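You operate a simulated robot arm through the tools that you are given. There is no shell and no other tool.

The job below is to be done with a simulated two-armed robot. You get a single attempt, and the scene is never put back.

## Task
Take the white cloth panel from the long table and lay it out flat on the far end of the long table.

It is judged by the outcome, as a careful person would: the job done as asked, and still so three seconds after it is handed in. It fails if anything else is knocked over, pushed out of place, dropped, spilled or broken. Flat cloth is picked up by pressing the open fingertips on it (5 to 10 N) and closing them slowly along it; thin cloth reads only 2 to 8 mm in the jaws.

## Robot
Two 6-joint arms with three-finger grippers on one trunk, on a base that moves. Base frame: it is fixed to the floor where the robot stands at the start and does not move with it; the origin is under the middle of the robot, x ahead of it, y to its left, z up. Lengths are in m, angles in degrees, forces in N, time in s.
The left shoulder is at the start at [0.04, 0.147, 1.37], the right one opposite. With the tool pointing down near the work surface each hand reaches from about 0.32 to 0.54 m from the robot's upright axis, wherever it stands, measured 20 degrees to its own side. Places, roughly: far end of the long table [-1.2, -0.8, 0.9]; white cloth panel [-3.75, 0, 1]. Payload 2.69 kg a hand.
The TCP of each hand is the grasp point between the finger pads, 0.029 m short of the fingertips. In the tool frame z runs along the fingers and y along their closing line. The gripper opens to 0.12 m; its body begins 0.078 m behind the TCP.
Orientation is that of the tool frame in the base frame, as a unit quaternion [x, y, z, w]. With the fingers straight down and closing along the base's y, the tool's x points along the base's -x, its y along +y and its z along -z.

## Interface
- The arms move only by the tool apply_moves. It takes "left_plan", "right_plan" or both (then of equal length, played together; a hand with none holds still); each is a list of rows, each a list of 3 entries, a list of its own where there are three numbers: the closure, from 0 (fully open) to 1 (shut), then the shift along the base's x, y, z in units of 250 mm (1.0 is 250 mm), then the turn, a rotation vector about the base's x, y, z in units of 180 degrees (1.0 is 180 degrees). In form: [[grip, [x, y, z], [rx, ry, rz]], ...]. A call has 1 to 20 rows; each row is the pose to reach, as a shift and turn from the pose commanded when the call began. A call with a number of a shift or a turn outside -1 to 1 is refused whole. Rows are played at 5 a second. More than 0.05 m and 8.6 degrees between two rows, or a gripper value outside its range, and nothing of the call is played. Where a pose cannot be reached the arm comes as near as it can. A force on the tool above 40 N (or 10 N above the force at the start of the call, whichever is more), or a blocked arm, ends the call early, and 0.2 s more pass. Each finger travels about 0.0961 m/s and halts on what it meets, pressing with about 29 N; the grip force reading is that of the motor and also rises with nothing between the fingers. The clock runs only during rows and for 0.2 s after the last one: add rows that repeat a pose to give the fingers time. It gives the time, the measured TCP pose, the force on the tool (base axes), the opening and the grip force at its end, in the units of the frame above (readings bear some noise), with the torque about the TCP (base axes, N m) and any sound that the robot's microphone picked up.
- Cameras (640 x 400 px; columns grow to the right, rows downward): "scene" is now at [0.08, -0.0359, 1.5699]; the picture's right is [-0.53, -0.85, 0.00], its down [-0.71, 0.45, -0.55] and it looks along [0.46, -0.29, -0.84] (base axes); focal length 224 px, centre (320, 200). "left" rides on the left gripper at [0.063, 0, -0.104] in its tool frame; the picture's right is [0.00, 1.00, 0.00], its down [-0.83, 0.00, -0.56] and it looks along [-0.56, 0.00, 0.83] (tool axes); focal length 275 px, centre (320, 200). "right" rides on the right gripper at [0.063, 0, -0.104] in its tool frame; the picture's right is [0.00, 1.00, 0.00], its down [-0.83, 0.00, -0.56] and it looks along [-0.56, 0.00, 0.83] (tool axes); focal length 275 px, centre (320, 200). There is no depth. A picture from a camera that has moved, and an enlarged one, comes with that camera's place and axes in the base frame and with its lens.
- get_image(camera): a new picture of that camera. No time passes.
- lift_body(by): moves the trunk up (or, below 0, down) by that many m; the arms and the scene camera ride with it, the base frame stays. It gives what a move gives, with no picture.
- roll_base(legs): drives the robot by 1 to 6 legs, each [ahead, turn to the left] in m and degrees, along the robot's own axes; the way and the turn of a leg run together, so that a leg with both is an arc; at most 1.5 m and 180 degrees a leg. The arms and the cameras ride along, it lands a little off, and it stops where it bumps. It gives what a move gives.
- turn_head(pan, tilt): turns the head with the scene camera to pan (to the left, within 86 degrees either way) and tilt (down, from -29 to 69), counted from straight ahead of the robot. It gives what a move gives.
- inspect(camera, box): a new picture of the part [left, top, right, bottom] of that camera's present view, enlarged. No time passes.
- job_done(): hands the job in; it is judged then, once.

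Nothing tells you exact positions but the pictures and the camera data. Unless the task says otherwise, let go and move clear before handing in.

The tools are called after "Call:" as name(argument=value, ...) on one line, values as JSON. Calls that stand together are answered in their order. apply_moves: Moves the arms, as the interface text tells. Its arguments: {"type":"object","properties":{"left_plan":{"type":"array","items":{"type":"array"}},"right_plan":{"type":"array","items":{"type":"array"}}},"required":[]} The other tools are called the same way: lift_body (by) moves the trunk up or down; roll_base (legs) drives the base; turn_head (pan, tilt) turns the head that bears the scene camera; get_image (camera) takes a picture; inspect (camera, box) takes an enlarged picture of a part of a camera's view; job_done () hands the job in.

At the start:

```text
t: 0.0
left_position: [0.4934, 0.2238, 1.0328]
left_orientation: [-0.002, 1.0, 0.0, 0.001]
left_force: [0.5, 0.4, -0.1]
left_ft_torque: [0.01, -0.02, 0.02]
left_opening: 0.1195
left_gripper_force: 0.0
right_position: [0.4905, -0.2305, 0.9901]
right_orientation: [0.0, 1.0, 0.0, 0.0]
right_force: [-0.5, 0.1, -0.8]
right_ft_torque: [0.0, 0.01, 0.03]
right_opening: 0.1199
right_gripper_force: 0.1
trunk travel left (down, up): [-0.497, 0.0]
robot x, y, heading: [0.0004, 0.0021, -0.0]
head pan, tilt (commanded): [-32.1, 56.8]
```

scene: 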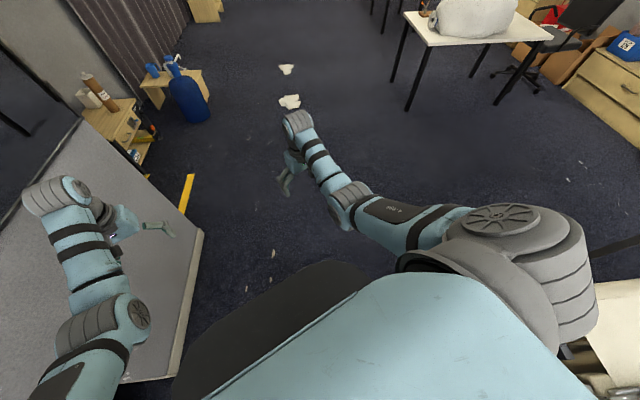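
right: 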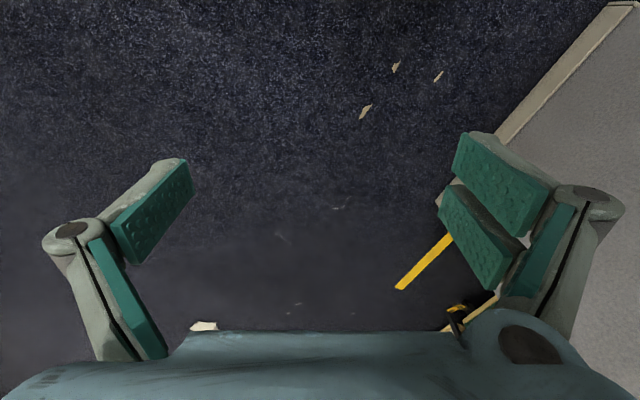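
left: 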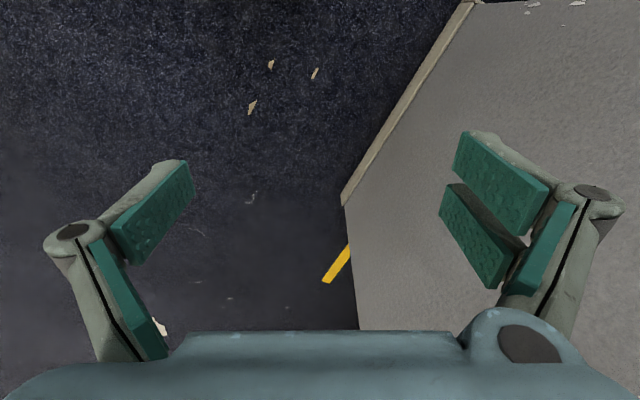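

I see a grey panel/table to the left and the floor with another table ahead-right; the long table is said to be behind me. I'll turn the head to look around before driving.

Call:
turn_head(pan=-86, tilt=20)

Call:
get_image(camera="scene")

Call:
turn_head(pan=86, tilt=20)

Call:
get_image(camera="scene")

Call:
turn_head(pan=0, tilt=20)

Call:
get_image(camera="scene")

```text
t: 1.2
left_position: [0.4948, 0.2239, 1.0326]
left_orientation: [-0.001, 1.0, 0.0, 0.0]
left_force: [-1.0, -0.1, -0.5]
left_ft_torque: [0.0, -0.01, -0.02]
left_opening: 0.1199
left_gripper_force: 0.0
right_position: [0.4905, -0.2314, 0.9901]
right_orientation: [0.0, 1.0, 0.0, -0.001]
right_force: [0.4, 0.3, -0.1]
right_ft_torque: [-0.04, -0.03, -0.04]
right_opening: 0.1201
right_gripper_force: 0.1
trunk travel left (down, up): [-0.497, 0.0]
robot x, y, heading: [0.0006, -0.0038, 0.0]
head pan, tilt (commanded): [-85.9, 20.0]
```

```text
taken
camera scene: at [0.0273, -0.0913, 1.6242], right [-1.0, -0.07, 0.0], down [-0.02, 0.34, -0.94], along [0.07, -0.94, -0.34], focal length 224 px, centre (320, 200)
```

scene: 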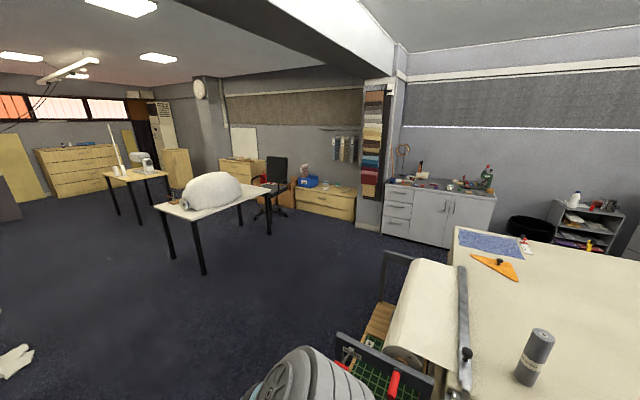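

```text
t: 3.8
left_position: [0.4935, 0.2226, 1.0311]
left_orientation: [0.001, 1.0, 0.0, 0.0]
left_force: [0.2, 0.0, 0.0]
left_ft_torque: [-0.01, 0.04, 0.0]
left_opening: 0.1201
left_gripper_force: 0.1
right_position: [0.4911, -0.2317, 0.99]
right_orientation: [0.0, 1.0, 0.0, 0.001]
right_force: [0.5, -0.4, -0.1]
right_ft_torque: [0.03, 0.03, 0.0]
right_opening: 0.1202
right_gripper_force: 0.0
trunk travel left (down, up): [-0.497, 0.0]
robot x, y, heading: [0.0008, -0.0008, -0.1]
head pan, tilt (commanded): [85.9, 20.0]
```

```text
taken
camera scene: at [0.0272, 0.0944, 1.6242], right [1.0, -0.07, 0.0], down [-0.02, -0.34, -0.94], along [0.07, 0.94, -0.34], focal length 224 px, centre (320, 200)
```

scene: 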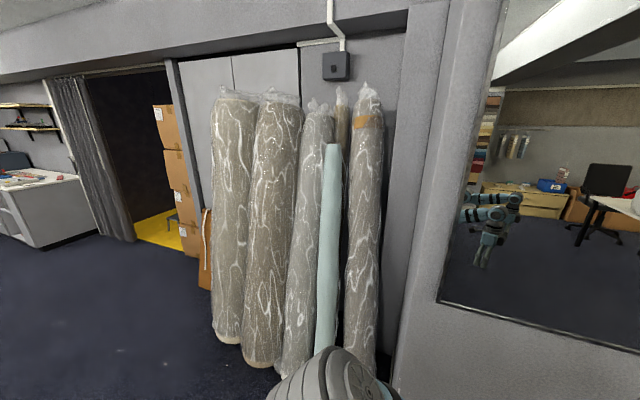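

```text
t: 5.4
left_position: [0.4933, 0.2239, 1.0319]
left_orientation: [0.0, 1.0, -0.001, 0.0]
left_force: [0.0, 0.7, 0.4]
left_ft_torque: [-0.03, 0.0, 0.01]
left_opening: 0.1199
left_gripper_force: 0.1
right_position: [0.4907, -0.2308, 0.9895]
right_orientation: [0.001, 1.0, -0.001, -0.001]
right_force: [-1.0, 0.6, -0.3]
right_ft_torque: [-0.01, 0.03, -0.03]
right_opening: 0.1199
right_gripper_force: 0.0
trunk travel left (down, up): [-0.497, 0.0]
robot x, y, heading: [0.0012, 0.0018, 0.3]
head pan, tilt (commanded): [0.0, 20.0]
```

```text
taken
camera scene: at [0.1137, 0.0016, 1.6242], right [0.0, -1.0, 0.0], down [-0.34, 0.0, -0.94], along [0.94, 0.0, -0.34], focal length 224 px, centre (320, 200)
```

scene: 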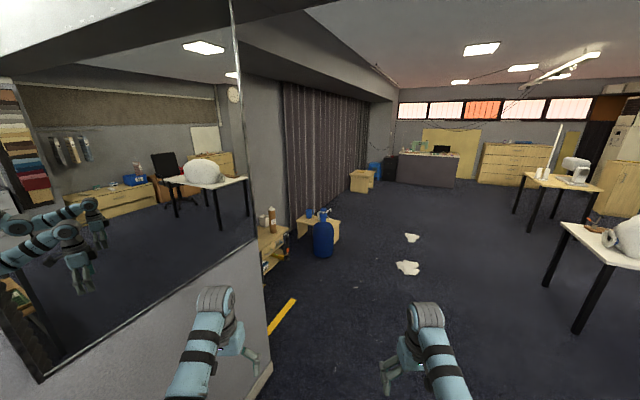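

The long table starts just behind my right side and seems to run obliquely toward -x, with a mirrored pillar on my left about 0.8 m away. I'll look steeply down on both sides before turning in place.

Call:
turn_head(pan=-86, tilt=55)

Call:
get_image(camera="scene")

Call:
turn_head(pan=86, tilt=55)

Call:
get_image(camera="scene")

```text
t: 7.0
left_position: [0.4937, 0.2233, 1.0323]
left_orientation: [0.0, 1.0, 0.0, 0.0]
left_force: [0.0, 0.1, 0.3]
left_ft_torque: [0.0, 0.03, -0.02]
left_opening: 0.1201
left_gripper_force: 0.0
right_position: [0.4909, -0.2314, 0.9899]
right_orientation: [0.0, 1.0, 0.0, 0.0]
right_force: [-0.3, -0.4, -0.7]
right_ft_torque: [0.05, 0.01, 0.02]
right_opening: 0.1199
right_gripper_force: 0.1
trunk travel left (down, up): [-0.497, 0.0]
robot x, y, heading: [0.0011, -0.0007, 0.1]
head pan, tilt (commanded): [-85.9, 55.0]
```

```text
taken
camera scene: at [0.0258, -0.0705, 1.5721], right [-1.0, -0.07, 0.0], down [-0.06, 0.82, -0.57], along [0.04, -0.57, -0.82], focal length 224 px, centre (320, 200)
```

scene: 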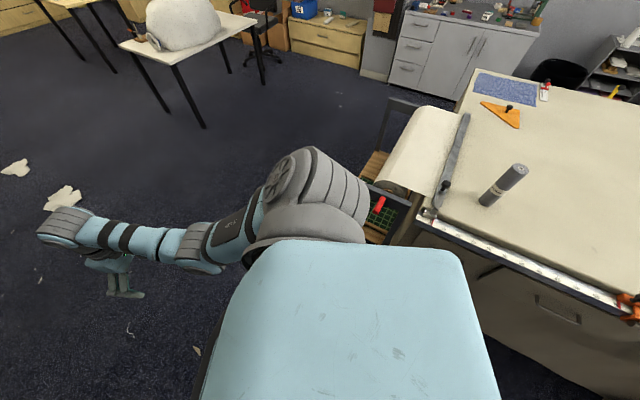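

```text
t: 9.6
left_position: [0.4942, 0.2233, 1.0319]
left_orientation: [0.0, 1.0, 0.0, 0.0]
left_force: [0.0, 0.6, 0.8]
left_ft_torque: [-0.02, 0.0, 0.01]
left_opening: 0.1201
left_gripper_force: 0.0
right_position: [0.4898, -0.231, 0.9901]
right_orientation: [0.0, 1.0, 0.0, 0.0]
right_force: [0.2, 0.2, 0.1]
right_ft_torque: [0.02, 0.0, 0.04]
right_opening: 0.1199
right_gripper_force: 0.1
trunk travel left (down, up): [-0.497, 0.0]
robot x, y, heading: [0.004, -0.0006, 0.1]
head pan, tilt (commanded): [85.9, 55.0]
```

```text
taken
camera scene: at [0.0257, 0.0734, 1.5721], right [1.0, -0.07, 0.0], down [-0.06, -0.82, -0.57], along [0.04, 0.57, -0.82], focal length 224 px, centre (320, 200)
```

scene: 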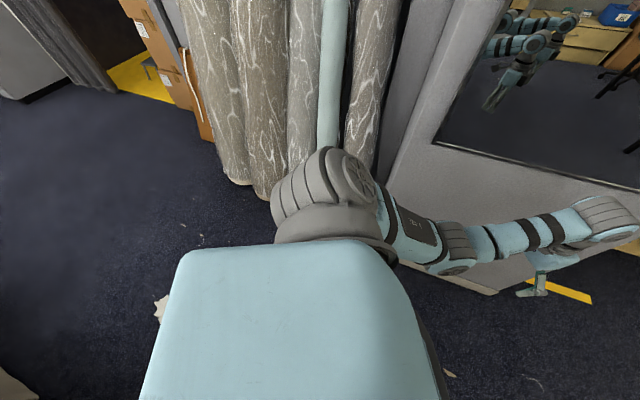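

The table is a cabinet-sided cutting table whose near edge runs at about 154° heading, roughly 0.6 m from my axis. I'll turn left on the spot so I face along it, sweeping the arms over the open side.

Call:
turn_head(pan=0, tilt=30)

Call:
roll_base(legs=[[0, 75], [0, 79]])

Call:
get_image(camera="scene")

```text
t: 11.2
left_position: [0.4948, 0.223, 1.0327]
left_orientation: [0.0, 1.0, 0.001, 0.0]
left_force: [0.1, -0.7, 0.6]
left_ft_torque: [0.03, -0.04, 0.01]
left_opening: 0.1199
left_gripper_force: 0.1
right_position: [0.4908, -0.2311, 0.9903]
right_orientation: [0.0, 1.0, 0.0, 0.0]
right_force: [0.7, -0.5, 0.1]
right_ft_torque: [0.02, 0.0, 0.01]
right_opening: 0.12
right_gripper_force: 0.1
trunk travel left (down, up): [-0.497, 0.0]
robot x, y, heading: [-0.0005, 0.0028, 0.0]
head pan, tilt (commanded): [0.0, 30.0]
```

```text
t: 18.3
left_position: [-0.542, 0.0135, 1.0316]
left_orientation: [0.975, -0.223, 0.0, 0.0]
left_force: [0.6, 0.0, 0.0]
left_ft_torque: [0.03, -0.05, 0.02]
left_opening: 0.1199
left_gripper_force: 0.2
right_position: [-0.3419, 0.4208, 0.9903]
right_orientation: [0.975, -0.223, 0.0, 0.0]
right_force: [0.9, 1.1, 0.0]
right_ft_torque: [0.01, 0.0, -0.05]
right_opening: 0.1202
right_gripper_force: 0.1
trunk travel left (down, up): [-0.497, 0.0]
robot x, y, heading: [-0.0048, 0.0018, 154.2]
head pan, tilt (commanded): [0.0, 30.0]
```

```text
taken
camera scene: at [-0.0994, 0.0502, 1.6081], right [0.43, 0.9, 0.0], down [0.45, -0.22, -0.87], along [-0.78, 0.38, -0.5], focal length 224 px, centre (320, 200)
```

scene: 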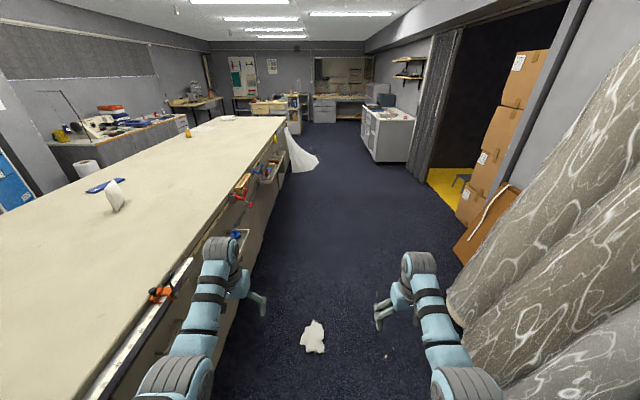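

I now face along the table: its far end (3.5 m ahead) shows a white cloth draped over the near-side edge, with clamps along the rail and a few tools on top. I'll enlarge that and the left side.

Call:
inspect(camera="scene", box=[160, 90, 340, 200])

Call:
inspect(camera="scene", box=[40, 140, 300, 300])

Call:
turn_head(pan=60, tilt=40)

Call:
get_image(camera="scene")

```text
3.56 times, centred on (250, 145) of scene
camera zoom: at [-0.0994, 0.0502, 1.6081], right [0.43, 0.9, 0.0], down [0.45, -0.22, -0.87], along [-0.78, 0.38, -0.5], focal length 798 px, centre (569, 396)
```

zoom: 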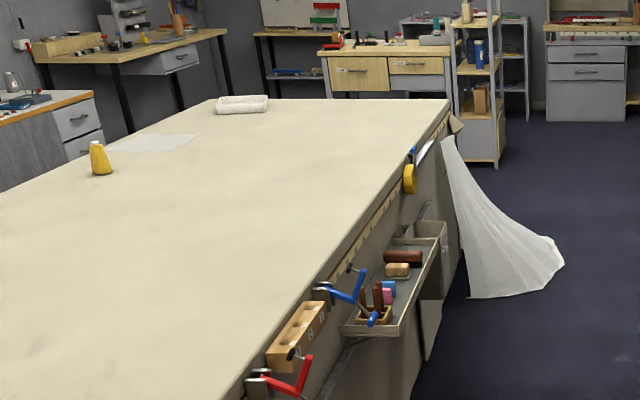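

```text
2.46 times, centred on (170, 220) of scene
camera zoom: at [-0.0994, 0.0502, 1.6081], right [0.43, 0.9, 0.0], down [0.45, -0.22, -0.87], along [-0.78, 0.38, -0.5], focal length 553 px, centre (689, 151)
```

zoom: 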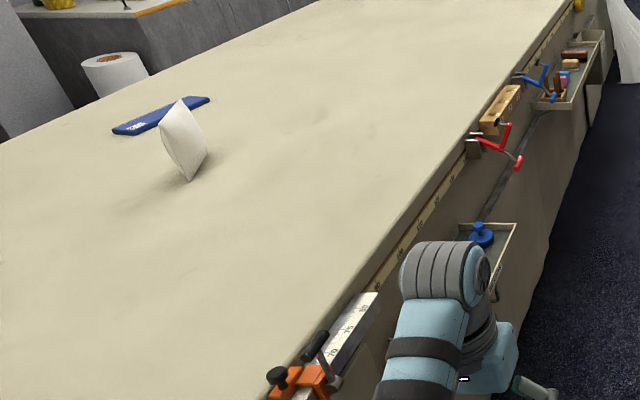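

```text
t: 19.6
left_position: [-0.542, 0.0139, 1.0326]
left_orientation: [0.975, -0.222, 0.0, 0.0]
left_force: [0.8, 0.1, -0.7]
left_ft_torque: [-0.04, -0.02, 0.0]
left_opening: 0.1201
left_gripper_force: 0.1
right_position: [-0.3417, 0.4229, 0.9899]
right_orientation: [0.975, -0.223, 0.0, 0.0]
right_force: [0.4, 0.3, 1.1]
right_ft_torque: [0.03, 0.01, -0.01]
right_opening: 0.1204
right_gripper_force: 0.0
trunk travel left (down, up): [-0.497, 0.0]
robot x, y, heading: [-0.0001, -0.0003, 154.5]
head pan, tilt (commanded): [60.0, 40.0]
```

```text
taken
camera scene: at [-0.0884, -0.0372, 1.5928], right [-0.56, 0.83, 0.0], down [0.53, 0.36, -0.77], along [-0.63, -0.43, -0.64], focal length 224 px, centre (320, 200)
```

scene: 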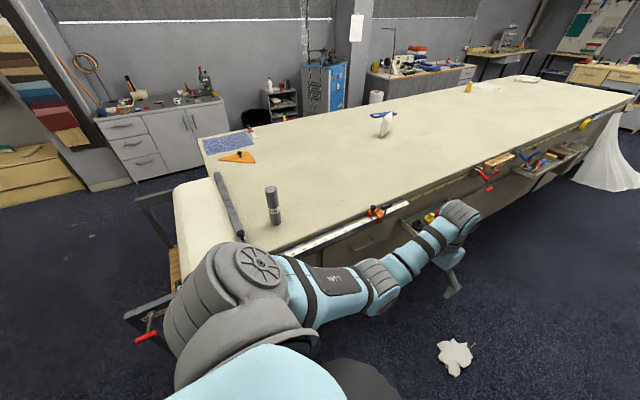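

The flat white piece on the table top near the yellow bottle, around [-3.7, 0], matches the "white cloth panel"; it lies near the far long edge, so I likely need the aisle behind the table. I'll enlarge the views to judge that aisle.

Call:
inspect(camera="scene", box=[340, 50, 560, 150])

Call:
inspect(camera="scene", box=[80, 50, 420, 250])

```text
2.91 times, centred on (450, 100) of scene
camera zoom: at [-0.0884, -0.0372, 1.5928], right [-0.56, 0.83, 0.0], down [0.53, 0.36, -0.77], along [-0.63, -0.43, -0.64], focal length 653 px, centre (-58, 491)
```

zoom: 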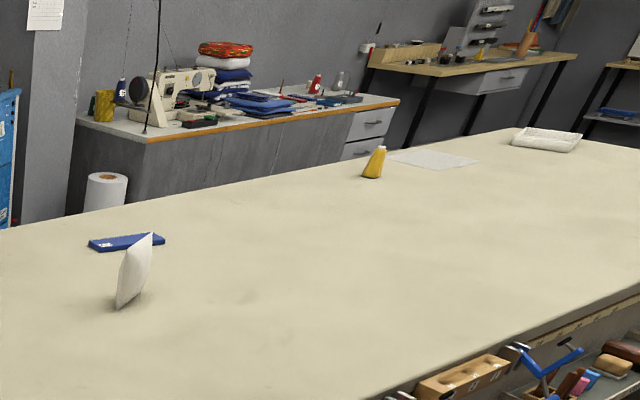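

```text
1.88 times, centred on (250, 150) of scene
camera zoom: at [-0.0884, -0.0372, 1.5928], right [-0.56, 0.83, 0.0], down [0.53, 0.36, -0.77], along [-0.63, -0.43, -0.64], focal length 423 px, centre (452, 294)
```

zoom: 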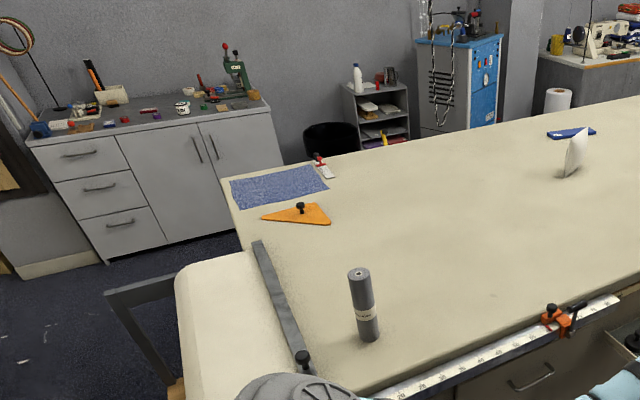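

The cloth panel (about 0.38 m square) lies within ~0.35 m of the table's back edge, beside a yellow bottle, and the aisle behind the table looks over 1 m wide. I'll go around the near (roll-stand) end: first turn back to the right.

Call:
roll_base(legs=[[0, -90], [0, -90]])

Call:
turn_head(pan=-40, tilt=35)

Call:
get_image(camera="scene")

Call:
turn_head(pan=0, tilt=35)

Call:
get_image(camera="scene")

```text
t: 27.6
left_position: [0.5435, -0.0115, 1.0319]
left_orientation: [0.222, 0.975, 0.0, 0.0]
left_force: [-0.2, 0.6, 0.2]
left_ft_torque: [0.02, 0.01, -0.02]
left_opening: 0.12
left_gripper_force: 0.1
right_position: [0.3434, -0.4195, 0.9896]
right_orientation: [0.221, 0.975, 0.001, 0.0]
right_force: [-0.7, 0.7, -0.7]
right_ft_torque: [-0.01, 0.0, 0.02]
right_opening: 0.1199
right_gripper_force: 0.1
trunk travel left (down, up): [-0.497, 0.0]
robot x, y, heading: [-0.0017, 0.0003, -25.4]
head pan, tilt (commanded): [60.0, 40.0]
```

```text
t: 29.4
left_position: [0.542, -0.0117, 1.0323]
left_orientation: [0.221, 0.975, 0.0, 0.0]
left_force: [0.1, 0.7, -0.2]
left_ft_torque: [0.05, 0.04, 0.01]
left_opening: 0.1201
left_gripper_force: 0.1
right_position: [0.3423, -0.4202, 0.99]
right_orientation: [0.221, 0.975, 0.0, 0.001]
right_force: [0.6, 0.2, 0.2]
right_ft_torque: [-0.01, 0.0, -0.03]
right_opening: 0.1201
right_gripper_force: 0.0
trunk travel left (down, up): [-0.497, 0.0]
robot x, y, heading: [0.001, 0.0004, -25.6]
head pan, tilt (commanded): [-40.0, 35.0]
```

```text
taken
camera scene: at [0.0553, -0.0871, 1.6003], right [-0.91, -0.41, 0.0], down [-0.24, 0.52, -0.82], along [0.34, -0.75, -0.57], focal length 224 px, centre (320, 200)
```

scene: 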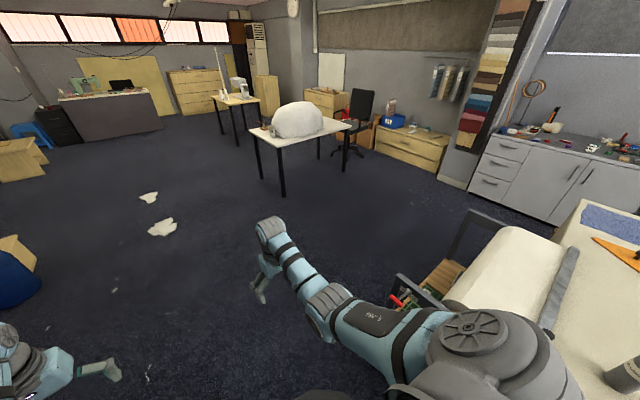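

```text
t: 30.4
left_position: [0.5423, -0.0107, 1.032]
left_orientation: [0.221, 0.975, 0.0, 0.001]
left_force: [0.2, 0.3, -0.4]
left_ft_torque: [-0.01, 0.01, 0.03]
left_opening: 0.1201
left_gripper_force: 0.1
right_position: [0.3431, -0.4207, 0.99]
right_orientation: [0.222, 0.975, -0.001, 0.0]
right_force: [-0.1, -0.7, -0.2]
right_ft_torque: [-0.03, -0.05, -0.03]
right_opening: 0.1201
right_gripper_force: 0.0
trunk travel left (down, up): [-0.497, 0.0]
robot x, y, heading: [0.0002, 0.0024, -25.7]
head pan, tilt (commanded): [0.0, 35.0]
```

```text
taken
camera scene: at [0.0981, -0.045, 1.6003], right [-0.43, -0.9, 0.0], down [-0.52, 0.25, -0.82], along [0.74, -0.35, -0.57], focal length 224 px, centre (320, 200)
```

scene: 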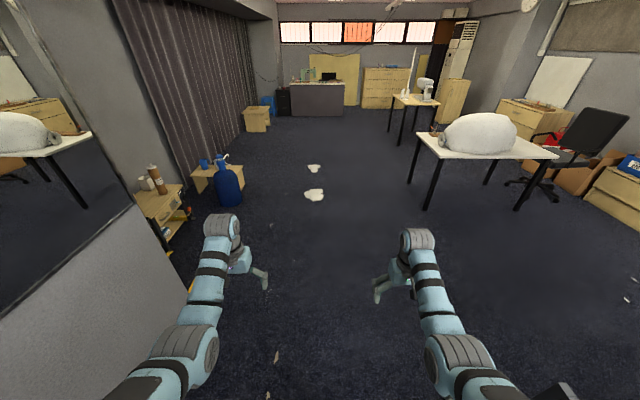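

The path past the roll stand (its frame ends ~0.35 m beyond the table end) is clear, with the white cushion table about 1.7 m away from it. I'll drive out past the stand, turn right and go across toward the back aisle.

Call:
roll_base(legs=[[1.2, 0], [0, -90]])

Call:
get_image(camera="scene")

```text
t: 40.2
left_position: [1.1146, -1.0536, 1.033]
left_orientation: [0.828, 0.561, 0.0, 0.001]
left_force: [-0.6, 0.0, 0.2]
left_ft_torque: [-0.03, -0.01, 0.01]
left_opening: 0.1201
left_gripper_force: 0.0
right_position: [0.6932, -0.881, 0.99]
right_orientation: [0.828, 0.561, 0.0, -0.001]
right_force: [0.4, 0.7, -1.2]
right_ft_torque: [0.01, 0.02, 0.01]
right_opening: 0.12
right_gripper_force: 0.0
trunk travel left (down, up): [-0.497, 0.0]
robot x, y, heading: [1.088, -0.5086, -111.6]
head pan, tilt (commanded): [0.0, 35.0]
```

```text
taken
camera scene: at [1.0495, -0.6104, 1.6003], right [-0.93, 0.37, 0.0], down [0.21, 0.53, -0.82], along [-0.3, -0.76, -0.57], focal length 224 px, centre (320, 200)
```

scene: 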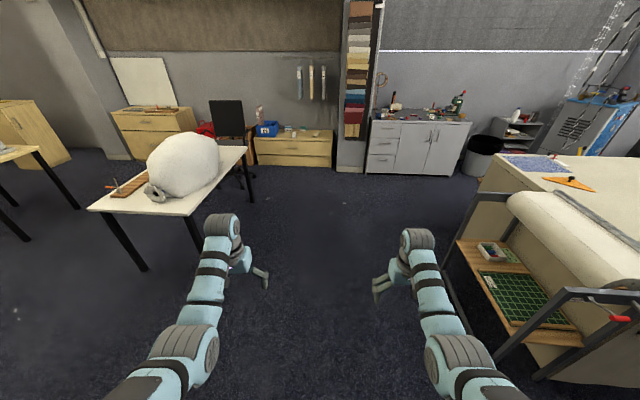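

The way between the white cushion table and the roll stand is open; I'm heading -112°. I'll drive about 1.9 m and turn right to face the back aisle.

Call:
roll_base(legs=[[1.2, 0], [0.7, 0], [0, -72]])

Call:
get_image(camera="scene")

```text
t: 53.0
left_position: [-0.127, -2.4851, 1.0322]
left_orientation: [0.999, -0.032, 0.0, 0.0]
left_force: [-0.2, -0.6, -0.5]
left_ft_torque: [0.0, -0.01, 0.03]
left_opening: 0.1202
left_gripper_force: 0.1
right_position: [-0.0951, -2.0314, 0.989]
right_orientation: [1.0, -0.032, 0.0, 0.0]
right_force: [-0.6, 0.3, 0.1]
right_ft_torque: [0.01, 0.02, 0.03]
right_opening: 0.12
right_gripper_force: 0.0
trunk travel left (down, up): [-0.497, 0.0]
robot x, y, heading: [0.3811, -2.2917, 176.6]
head pan, tilt (commanded): [0.0, 35.0]
```

```text
taken
camera scene: at [0.2716, -2.2844, 1.6003], right [0.06, 1.0, 0.0], down [0.57, -0.04, -0.82], along [-0.82, 0.05, -0.57], focal length 224 px, centre (320, 200)
```

scene: 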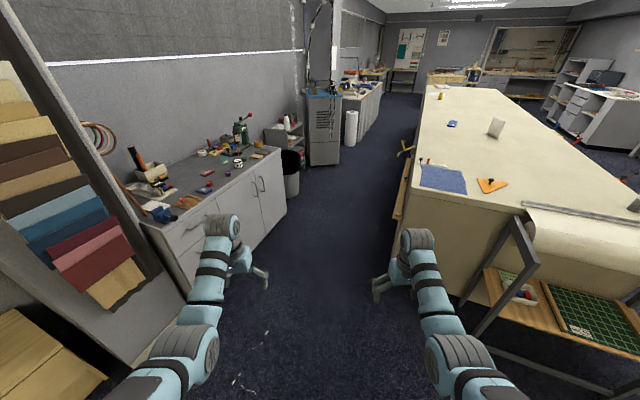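

I'm facing the back aisle between the cabinets and the table's back side, where some boards/shelves stick out. I'll enlarge to judge the clear width.

Call:
inspect(camera="scene", box=[260, 80, 500, 230])

```text
2.67 times, centred on (380, 155) of scene
camera zoom: at [0.2716, -2.2844, 1.6003], right [0.06, 1.0, 0.0], down [0.57, -0.04, -0.82], along [-0.82, 0.05, -0.57], focal length 599 px, centre (160, 320)
```

zoom: 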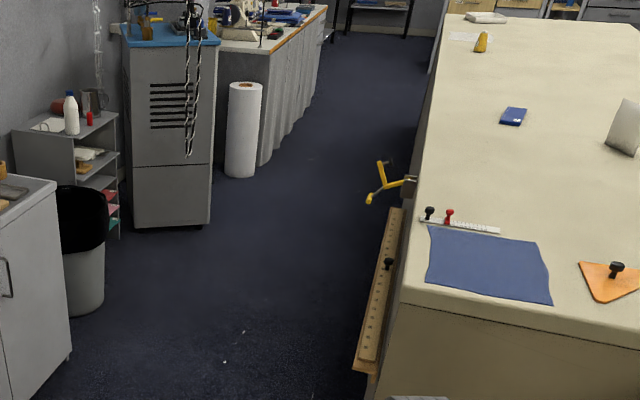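

The aisle is clear from roughly the table back edge to the cabinets (about 0.9–1.0 m), with one yellow clamp sticking out near this end. Before squeezing in, I'll yaw the left hand so its camera looks back at my own base to learn its footprint.

Call:
apply_moves(left_plan=[[0, [0, 0, 0], [0, 0, 0.045]], [0, [0, 0, 0], [0, 0, 0.09]], [0, [0, 0, 0], [0, 0, 0.135]], [0, [0, 0, 0], [0, 0, 0.18]], [0, [0, 0, 0], [0, 0, 0.225]], [0, [0, 0, 0], [0, 0, 0.27]], [0, [0, 0, 0], [0, 0, 0.315]], [0, [0, 0, 0], [0, 0, 0.36]], [0, [0, 0, 0], [0, 0, 0.405]], [0, [0, 0, 0], [0, 0, 0.45]], [0, [0, 0, 0], [0, 0, 0.495]], [0, [0, 0, 0], [0, 0, 0.54]], [0, [0, 0, 0], [0, 0, 0.585]], [0, [0, 0, 0], [0, 0, 0.63]], [0, [0, 0, 0], [0, 0, 0.675]], [0, [0, 0, 0], [0, 0, 0.72]], [0, [0, 0, 0], [0, 0, 0.765]], [0, [0, 0, 0], [0, 0, 0.81]], [0, [0, 0, 0], [0, 0, 0.855]], [0, [0, 0, 0], [0, 0, 0.9]]])

Call:
get_image(camera="left")

```text
t: 57.2
left_position: [-0.1264, -2.4847, 1.0331]
left_orientation: [0.186, 0.983, 0.0, 0.0]
left_force: [-0.5, -0.5, -0.4]
left_ft_torque: [0.02, 0.01, 0.01]
left_opening: 0.12
left_gripper_force: 0.0
right_position: [-0.0952, -2.0314, 0.9903]
right_orientation: [1.0, -0.031, 0.0, 0.0]
right_force: [0.5, 0.2, 0.2]
right_ft_torque: [0.01, 0.02, 0.01]
right_opening: 0.1202
right_gripper_force: 0.1
trunk travel left (down, up): [-0.497, 0.0]
robot x, y, heading: [0.3809, -2.295, 176.4]
head pan, tilt (commanded): [0.0, 35.0]
```

```text
taken
camera left: at [-0.1864, -2.4613, 1.1371], right [0.37, 0.93, 0.0], down [0.77, -0.31, 0.56], along [0.52, -0.21, -0.83], focal length 275 px, centre (320, 200)
```

left: 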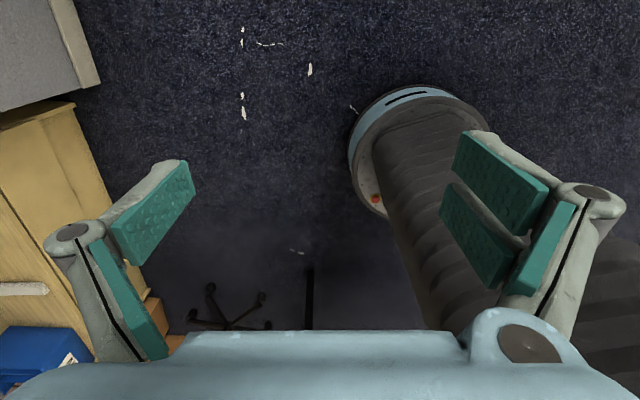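

My base is a small round plinth (radius about 0.27 m, ~0.2 m tall) with a narrower column, so I can stand close to the table. I'll turn the left hand back, raise both hands a little, then drive into the aisle.

Call:
apply_moves(left_plan=[[0, [0, 0, 0.01], [0, 0, -0.045]], [0, [0, 0, 0.02], [0, 0, -0.09]], [0, [0, 0, 0.03], [0, 0, -0.135]], [0, [0, 0, 0.04], [0, 0, -0.18]], [0, [0, 0, 0.05], [0, 0, -0.225]], [0, [0, 0, 0.06], [0, 0, -0.27]], [0, [0, 0, 0.07], [0, 0, -0.315]], [0, [0, 0, 0.08], [0, 0, -0.36]], [0, [0, 0, 0.09], [0, 0, -0.405]], [0, [0, 0, 0.1], [0, 0, -0.45]], [0, [0, 0, 0.11], [0, 0, -0.495]], [0, [0, 0, 0.12], [0, 0, -0.54]], [0, [0, 0, 0.13], [0, 0, -0.585]], [0, [0, 0, 0.14], [0, 0, -0.63]], [0, [0, 0, 0.15], [0, 0, -0.675]], [0, [0, 0, 0.16], [0, 0, -0.72]], [0, [0, 0, 0.17], [0, 0, -0.765]], [0, [0, 0, 0.18], [0, 0, -0.81]], [0, [0, 0, 0.19], [0, 0, -0.855]], [0, [0, 0, 0.2], [0, 0, -0.9]]], right_plan=[[0, [0, 0, 0.018], [0, 0, 0]], [0, [0, 0, 0.036], [0, 0, 0]], [0, [0, 0, 0.054], [0, 0, 0]], [0, [0, 0, 0.072], [0, 0, 0]], [0, [0, 0, 0.09], [0, 0, 0]], [0, [0, 0, 0.108], [0, 0, 0]], [0, [0, 0, 0.126], [0, 0, 0]], [0, [0, 0, 0.144], [0, 0, 0]], [0, [0, 0, 0.162], [0, 0, 0]], [0, [0, 0, 0.18], [0, 0, 0]], [0, [0, 0, 0.198], [0, 0, 0]], [0, [0, 0, 0.216], [0, 0, 0]], [0, [0, 0, 0.234], [0, 0, 0]], [0, [0, 0, 0.252], [0, 0, 0]], [0, [0, 0, 0.27], [0, 0, 0]], [0, [0, 0, 0.288], [0, 0, 0]], [0, [0, 0, 0.306], [0, 0, 0]], [0, [0, 0, 0.324], [0, 0, 0]], [0, [0, 0, 0.342], [0, 0, 0]], [0, [0, 0, 0.36], [0, 0, 0]]])

Call:
roll_base(legs=[[1.0, 0]])

Call:
get_image(camera="scene")

```text
t: 61.4
left_position: [-0.1499, -2.4847, 1.0684]
left_orientation: [0.999, -0.033, 0.0, 0.001]
left_force: [0.0, -0.7, -0.5]
left_ft_torque: [0.02, 0.03, 0.0]
left_opening: 0.12
left_gripper_force: 0.1
left hand out of reach, approached as far as the arm can: row 4, 5, 6, 7, 8, 9, 10, 11, 12, 13, 14, 15, 16, 17, 18, 19, 20
right_position: [-0.1191, -2.0283, 1.0642]
right_orientation: [0.999, -0.032, 0.001, 0.0]
right_force: [0.2, -0.8, 0.6]
right_ft_torque: [-0.01, 0.04, 0.0]
right_opening: 0.12
right_gripper_force: 0.0
right hand out of reach, approached as far as the arm can: row 11, 12, 13, 14, 15, 16, 17, 18, 19, 20
trunk travel left (down, up): [-0.497, 0.0]
robot x, y, heading: [0.3772, -2.2896, 176.5]
head pan, tilt (commanded): [0.0, 35.0]
```

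```text
t: 66.6
left_position: [-1.1491, -2.4201, 1.0678]
left_orientation: [0.999, -0.033, -0.001, 0.0]
left_force: [0.3, 0.3, 0.6]
left_ft_torque: [0.01, 0.0, 0.0]
left_opening: 0.1202
left_gripper_force: 0.1
right_position: [-1.1155, -1.9645, 1.0639]
right_orientation: [0.999, -0.032, -0.001, 0.0]
right_force: [0.9, 0.7, -0.8]
right_ft_torque: [-0.03, 0.04, -0.01]
right_opening: 0.1199
right_gripper_force: 0.2
trunk travel left (down, up): [-0.497, 0.0]
robot x, y, heading: [-0.6181, -2.2267, 176.5]
head pan, tilt (commanded): [0.0, 35.0]
```

```text
taken
camera scene: at [-0.7261, -2.2204, 1.6005], right [0.06, 1.0, 0.0], down [0.57, -0.04, -0.82], along [-0.82, 0.05, -0.57], focal length 224 px, centre (320, 200)
```

scene: 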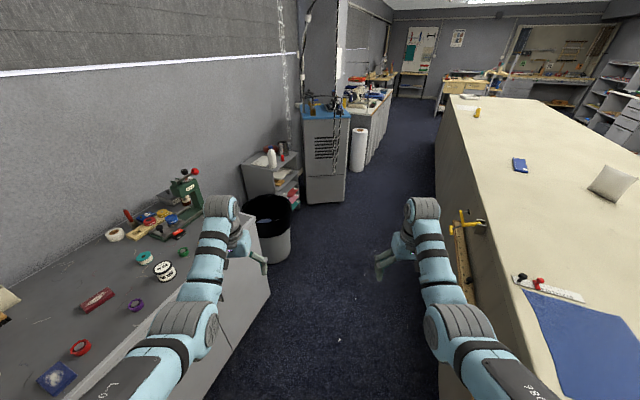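

The left hand passes beside the grey cabinet and bin while the right hand is near the table corner and clamp, all below hand height. I'll steer to the aisle centre line and then run along it.

Call:
roll_base(legs=[[0, -8], [0.6, 0], [0, -14.5], [1.2, 0]])

Call:
get_image(camera="scene")

```text
t: 77.1
left_position: [-2.8174, -1.5055, 1.0684]
left_orientation: [0.97, -0.242, 0.0, -0.001]
left_force: [0.1, -0.6, 0.0]
left_ft_torque: [-0.01, 0.0, -0.04]
left_opening: 0.1201
left_gripper_force: 0.0
right_position: [-2.6015, -1.103, 1.0651]
right_orientation: [0.97, -0.241, -0.001, 0.0]
right_force: [0.6, -0.3, 0.3]
right_ft_torque: [0.02, 0.01, 0.0]
right_opening: 0.1199
right_gripper_force: 0.1
trunk travel left (down, up): [-0.497, 0.0]
robot x, y, heading: [-2.2554, -1.5496, 151.8]
head pan, tilt (commanded): [0.0, 35.0]
```

```text
taken
camera scene: at [-2.3521, -1.4973, 1.6005], right [0.47, 0.88, 0.0], down [0.51, -0.27, -0.82], along [-0.72, 0.39, -0.57], focal length 224 px, centre (320, 200)
```

scene: 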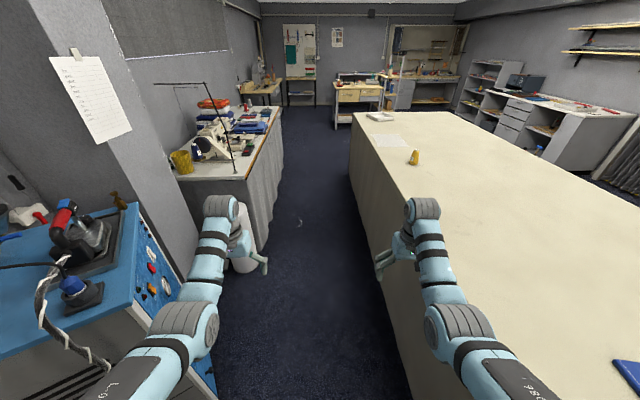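

I'm in the aisle beside the blue machine; the cloth panel and the yellow bottle are now in clearer view ahead on the right. I'll enlarge them to fix their positions.

Call:
inspect(camera="scene", box=[340, 100, 460, 175])

```text
5.33 times, centred on (400, 138) of scene
camera zoom: at [-2.3521, -1.4973, 1.6005], right [0.47, 0.88, 0.0], down [0.51, -0.27, -0.82], along [-0.72, 0.39, -0.57], focal length 1197 px, centre (-107, 533)
```

zoom: 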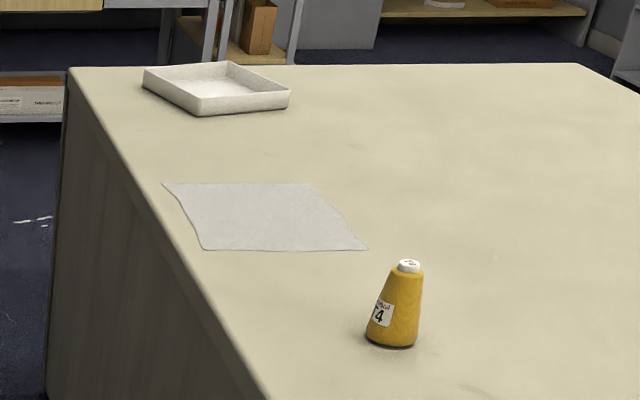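

The cloth is about 0.30 m along the table by 0.25 m across, its near edge only ~4 cm from the back edge; the yellow thread cone is ~0.33 m before it and the tray ~0.45 m beyond. I'll drive on 2 m and turn right to face the table there.

Call:
roll_base(legs=[[0, 2.9], [1.0, 0], [1.0, 0]])

Call:
get_image(camera="scene")

```text
t: 87.5
left_position: [-4.6579, -0.7115, 1.0679]
left_orientation: [0.979, -0.206, 0.0, 0.0]
left_force: [0.3, -0.3, 0.0]
left_ft_torque: [-0.02, 0.0, 0.01]
left_opening: 0.1201
left_gripper_force: 0.0
right_position: [-4.4706, -0.293, 1.0643]
right_orientation: [0.978, -0.207, -0.002, 0.0]
right_force: [0.1, 0.2, -0.7]
right_ft_torque: [-0.01, 0.04, 0.02]
right_opening: 0.1201
right_gripper_force: 0.1
trunk travel left (down, up): [-0.497, 0.0]
robot x, y, heading: [-4.0976, -0.7103, 156.0]
head pan, tilt (commanded): [0.0, 35.0]
```

```text
taken
camera scene: at [-4.1934, -0.6683, 1.6005], right [0.4, 0.92, 0.0], down [0.52, -0.23, -0.82], along [-0.75, 0.33, -0.57], focal length 224 px, centre (320, 200)
```

scene: 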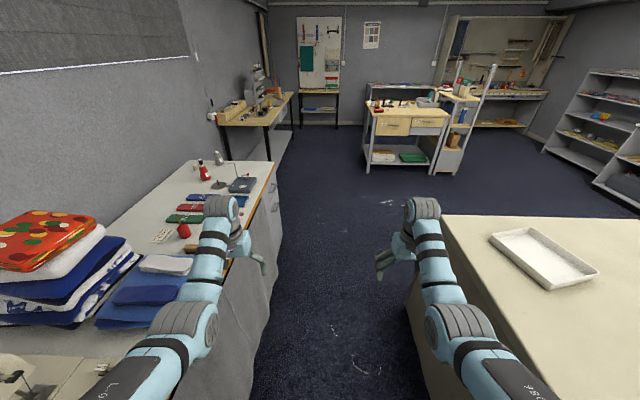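

I'm now level with the cloth (u ≈ 3.38 m) and 0.57 m from the back edge. I'll turn right to face the table; the hands pass well above the tray.

Call:
roll_base(legs=[[0, -92]])

Call:
turn_head(pan=0, tilt=55)

Call:
get_image(camera="scene")

```text
t: 91.9
left_position: [-4.065, -0.1507, 1.0679]
left_orientation: [-0.524, 0.852, 0.0, 0.0]
left_force: [-0.2, 0.8, 0.4]
left_ft_torque: [-0.02, -0.01, -0.02]
left_opening: 0.1197
left_gripper_force: 0.0
right_position: [-3.6582, -0.3584, 1.064]
right_orientation: [-0.524, 0.852, 0.0, 0.0]
right_force: [-1.2, -0.8, -1.1]
right_ft_torque: [0.01, 0.04, -0.01]
right_opening: 0.1198
right_gripper_force: 0.1
trunk travel left (down, up): [-0.497, 0.0]
robot x, y, heading: [-4.0972, -0.7174, 63.3]
head pan, tilt (commanded): [0.0, 35.0]
```

```text
t: 92.7
left_position: [-4.0636, -0.1508, 1.0676]
left_orientation: [-0.524, 0.852, 0.0, 0.0]
left_force: [-0.6, 0.0, -0.5]
left_ft_torque: [0.02, 0.0, 0.0]
left_opening: 0.1199
left_gripper_force: 0.1
right_position: [-3.6563, -0.3584, 1.0643]
right_orientation: [-0.524, 0.852, 0.0, 0.0]
right_force: [-0.1, 0.2, 0.1]
right_ft_torque: [0.0, 0.03, -0.05]
right_opening: 0.12
right_gripper_force: 0.1
trunk travel left (down, up): [-0.497, 0.0]
robot x, y, heading: [-4.0964, -0.713, 63.1]
head pan, tilt (commanded): [0.0, 55.0]
```

```text
taken
camera scene: at [-4.0539, -0.6288, 1.5722], right [0.89, -0.45, 0.0], down [-0.37, -0.73, -0.57], along [0.26, 0.51, -0.82], focal length 224 px, centre (320, 200)
```

scene: 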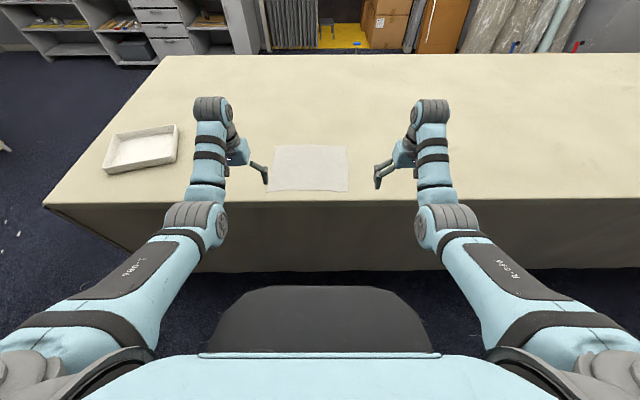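

The cloth lies neatly aligned in front of me: near edge ~0.61 m and far edge ~0.855 m ahead of my axis, centred about 4.5 cm to my left, and the table edge at 0.55 m. I'll step forward about 0.2 m with a small left shift.

Call:
roll_base(legs=[[0, 13], [0.2, 0], [0, -13]])

Call:
get_image(camera="scene")

Call:
get_image(camera="left")

Call:
get_image(camera="right")

```text
t: 95.9
left_position: [-4.0214, 0.0455, 1.0667]
left_orientation: [-0.527, 0.85, -0.001, 0.0]
left_force: [0.0, -0.2, -0.1]
left_ft_torque: [0.03, 0.0, 0.01]
left_opening: 0.1197
left_gripper_force: 0.1
right_position: [-3.6128, -0.1608, 1.0646]
right_orientation: [-0.526, 0.851, 0.0, 0.0]
right_force: [-0.7, 0.2, 0.0]
right_ft_torque: [-0.01, 0.0, -0.02]
right_opening: 0.1202
right_gripper_force: 0.0
trunk travel left (down, up): [-0.497, 0.0]
robot x, y, heading: [-4.0504, -0.5191, 63.6]
head pan, tilt (commanded): [0.0, 55.0]
```

```text
taken
camera scene: at [-4.0091, -0.4319, 1.5721], right [0.9, -0.45, 0.0], down [-0.36, -0.73, -0.57], along [0.26, 0.51, -0.82], focal length 224 px, centre (320, 200)
```

scene: 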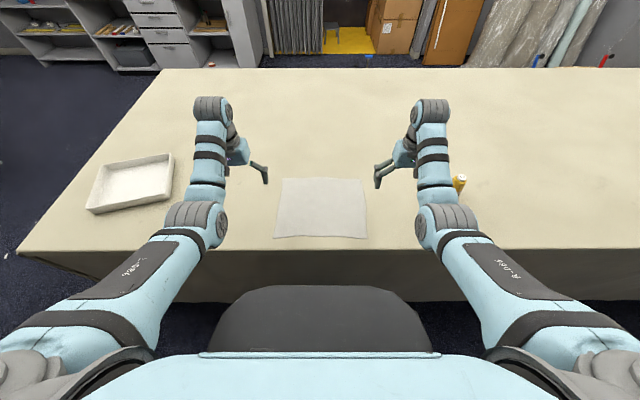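

```text
taken
camera left: at [-4.0504, -0.0099, 1.1721], right [-0.89, 0.45, 0.0], down [0.37, 0.74, 0.56], along [0.25, 0.5, -0.83], focal length 275 px, centre (320, 200)
```

left: 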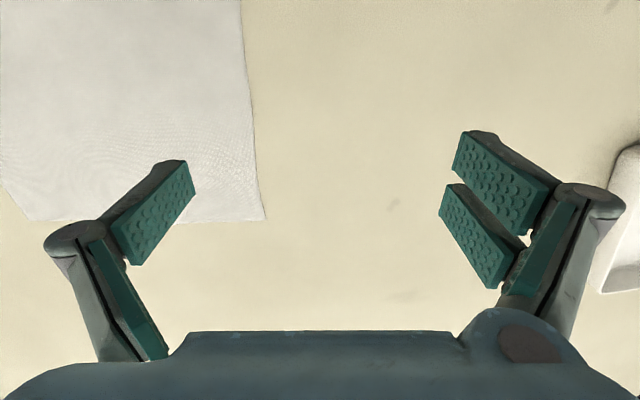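

```text
taken
camera right: at [-3.6416, -0.2163, 1.1697], right [-0.9, 0.44, 0.0], down [0.37, 0.75, 0.56], along [0.25, 0.5, -0.83], focal length 275 px, centre (320, 200)
```

right: 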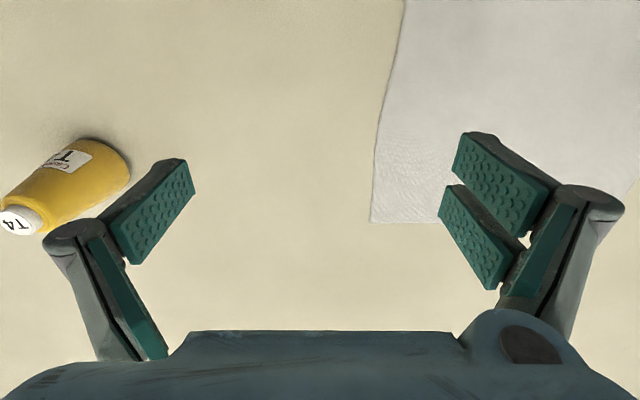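

The cloth is centred in front of me (about ±0.15 m sideways, 0.425–0.68 m ahead), with the table top near z ≈ 0.88–0.90. I'll half-close the fingers and bring both hands above the near corners, still well clear of the surface.

Call:
apply_moves(left_plan=[[0.1, [0.03, -0.055, -0.04], [0, 0, 0]], [0.2, [0.065, -0.115, -0.08], [0, 0, 0]], [0.3, [0.105, -0.185, -0.13], [0, 0, 0]], [0.4, [0.145, -0.255, -0.18], [0, 0, 0]], [0.5, [0.185, -0.325, -0.23], [0, 0, 0]], [0.5, [0.227, -0.397, -0.28], [0, 0, 0]], [0.5, [0.227, -0.397, -0.28], [0, 0, 0]]], right_plan=[[0.1, [-0.07, -0.005, -0.04], [0, 0, 0]], [0.2, [-0.15, -0.01, -0.08], [0, 0, 0]], [0.3, [-0.23, -0.016, -0.13], [0, 0, 0]], [0.4, [-0.31, -0.022, -0.18], [0, 0, 0]], [0.5, [-0.39, -0.028, -0.23], [0, 0, 0]], [0.5, [-0.4756, -0.034, -0.28], [0, 0, 0]], [0.5, [-0.4756, -0.034, -0.28], [0, 0, 0]]])

Call:
get_image(camera="scene")

Call:
get_image(camera="right")

Call:
get_image(camera="left")

```text
t: 97.5
left_position: [-3.9632, -0.053, 0.9981]
left_orientation: [-0.525, 0.851, 0.0, 0.001]
left_force: [-0.2, -0.1, 0.6]
left_ft_torque: [-0.01, 0.02, -0.01]
left_opening: 0.06
left_gripper_force: 0.0
left hand out of reach, approached as far as the arm can: row 2
right_position: [-3.7309, -0.1688, 0.9931]
right_orientation: [-0.526, 0.85, 0.0, 0.0]
right_force: [-0.2, 0.3, -0.2]
right_ft_torque: [0.06, 0.0, 0.01]
right_opening: 0.0602
right_gripper_force: 0.1
right hand out of reach, approached as far as the arm can: row 2, 3
trunk travel left (down, up): [-0.497, 0.0]
robot x, y, heading: [-4.0477, -0.5145, 63.6]
head pan, tilt (commanded): [0.0, 55.0]
```

```text
taken
camera scene: at [-4.0072, -0.4326, 1.5721], right [0.9, -0.45, 0.0], down [-0.37, -0.73, -0.57], along [0.26, 0.51, -0.82], focal length 224 px, centre (320, 200)
```

scene: 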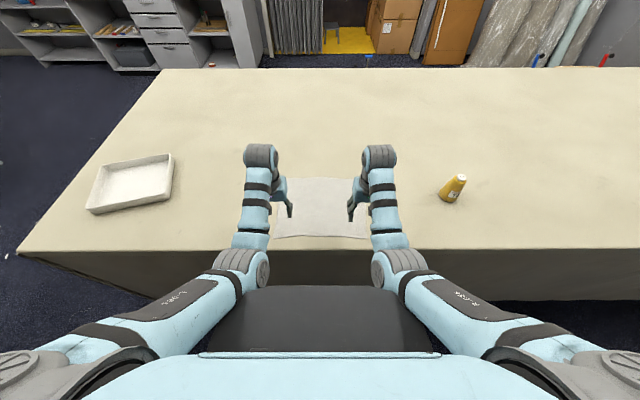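

```text
taken
camera right: at [-3.7583, -0.2251, 1.099], right [-0.9, 0.44, 0.0], down [0.37, 0.75, 0.56], along [0.25, 0.5, -0.83], focal length 275 px, centre (320, 200)
```

right: 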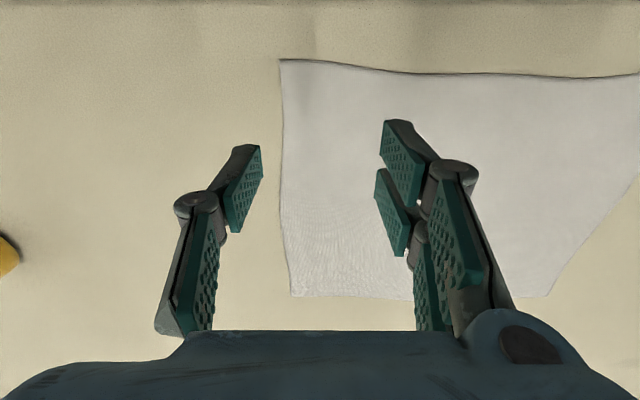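

```text
taken
camera left: at [-3.992, -0.1094, 1.1018], right [-0.89, 0.45, 0.0], down [0.37, 0.74, 0.56], along [0.25, 0.5, -0.83], focal length 275 px, centre (320, 200)
```

left: 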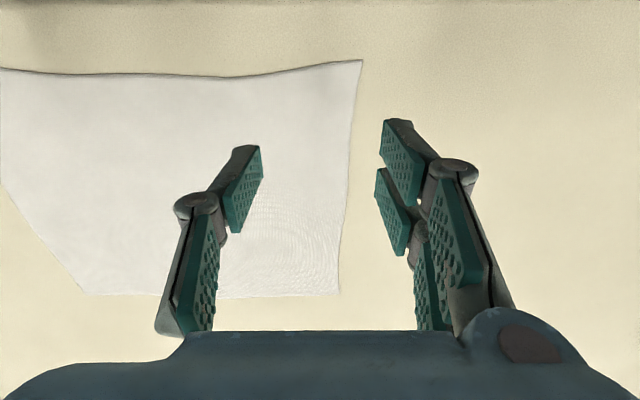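

Both hand cameras show each TCP about 3 cm from its side edge and 3.5 cm inside the near edge. I'll shift each hand 2 cm inward, lowering the right one close to the surface first.

Call:
apply_moves(left_plan=[[0.5, [0.0239, -0.0119, 0], [0, 0, 0]], [0.5, [0.0478, -0.0238, 0], [0, 0, 0]], [0.5, [0.0717, -0.0356, -0.05], [0, 0, 0]], [0.5, [0.0717, -0.0356, -0.1], [0, 0, 0]], [0.5, [0.0717, -0.0356, -0.15], [0, 0, 0]], [0.5, [0.0717, -0.0356, -0.15], [0, 0, 0]]], right_plan=[[0.5, [-0.0239, 0.0119, 0], [0, 0, 0]], [0.5, [-0.0478, 0.0238, 0], [0, 0, 0]], [0.5, [-0.0717, 0.0356, -0.08], [0, 0, 0]], [0.5, [-0.0717, 0.0356, -0.16], [0, 0, 0]], [0.5, [-0.0717, 0.0356, -0.22], [0, 0, 0]], [0.5, [-0.0717, 0.0356, -0.25], [0, 0, 0]]])

Call:
get_image(camera="right")

```text
t: 98.9
left_position: [-3.9455, -0.0627, 0.9595]
left_orientation: [-0.526, 0.85, 0.0, 0.0]
left_force: [0.3, -0.6, -0.8]
left_ft_torque: [0.02, -0.04, -0.03]
left_opening: 0.0603
left_gripper_force: 0.0
right_position: [-3.7481, -0.1604, 0.9323]
right_orientation: [-0.526, 0.851, 0.0, -0.001]
right_force: [-0.1, 0.1, 0.9]
right_ft_torque: [0.01, -0.04, 0.02]
right_opening: 0.0602
right_gripper_force: 0.1
trunk travel left (down, up): [-0.497, 0.0]
robot x, y, heading: [-4.0491, -0.511, 63.5]
head pan, tilt (commanded): [0.0, 55.0]
```

```text
taken
camera right: at [-3.7769, -0.216, 1.0373], right [-0.9, 0.44, 0.0], down [0.37, 0.75, 0.56], along [0.25, 0.5, -0.83], focal length 275 px, centre (320, 200)
```

right: 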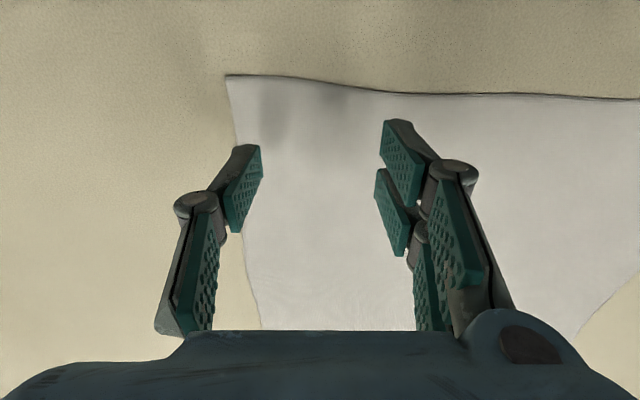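

The right fingers straddle a 6 cm strip of cloth 5 cm in from the side edge, tips about 2 cm above the surface. I'll lower in small steps while watching the force.

Call:
apply_moves(right_plan=[[0.5, [0, 0, -0.012], [0, 0, 0]], [0.5, [0, 0, -0.024], [0, 0, 0]], [0.5, [0, 0, -0.036], [0, 0, 0]], [0.5, [0, 0, -0.048], [0, 0, 0]], [0.5, [0, 0, -0.048], [0, 0, 0]]])

```text
t: 100.1
left_position: [-3.9448, -0.0626, 0.9593]
left_orientation: [-0.526, 0.85, 0.0, 0.0]
left_force: [0.0, -0.7, 0.6]
left_ft_torque: [0.02, -0.02, 0.0]
left_opening: 0.0599
left_gripper_force: 0.0
right_position: [-3.7494, -0.161, 0.9196]
right_orientation: [-0.526, 0.851, 0.0, 0.001]
right_force: [0.2, -0.3, 0.9]
right_ft_torque: [-0.01, -0.01, -0.01]
right_opening: 0.0599
right_gripper_force: 0.0
trunk travel left (down, up): [-0.497, 0.0]
robot x, y, heading: [-4.0456, -0.5176, 63.5]
head pan, tilt (commanded): [0.0, 55.0]
```

No contact yet with tips at about 0.891. I'll keep lowering in 2 mm steps.

Call:
apply_moves(right_plan=[[0.5, [0, 0, -0.008], [0, 0, 0]], [0.5, [0, 0, -0.016], [0, 0, 0]], [0.5, [0, 0, -0.024], [0, 0, 0]], [0.5, [0, 0, -0.024], [0, 0, 0]]])

```text
t: 101.1
left_position: [-3.9463, -0.0618, 0.9608]
left_orientation: [-0.526, 0.85, 0.0, 0.0]
left_force: [-0.1, 0.7, 0.0]
left_ft_torque: [-0.02, -0.02, -0.02]
left_opening: 0.0599
left_gripper_force: 0.1
right_position: [-3.7488, -0.1597, 0.9135]
right_orientation: [-0.527, 0.85, 0.0, 0.0]
right_force: [1.2, 0.5, 0.4]
right_ft_torque: [-0.02, -0.04, -0.02]
right_opening: 0.0602
right_gripper_force: 0.0
trunk travel left (down, up): [-0.497, 0.0]
robot x, y, heading: [-4.0482, -0.5222, 63.4]
head pan, tilt (commanded): [0.0, 55.0]
```

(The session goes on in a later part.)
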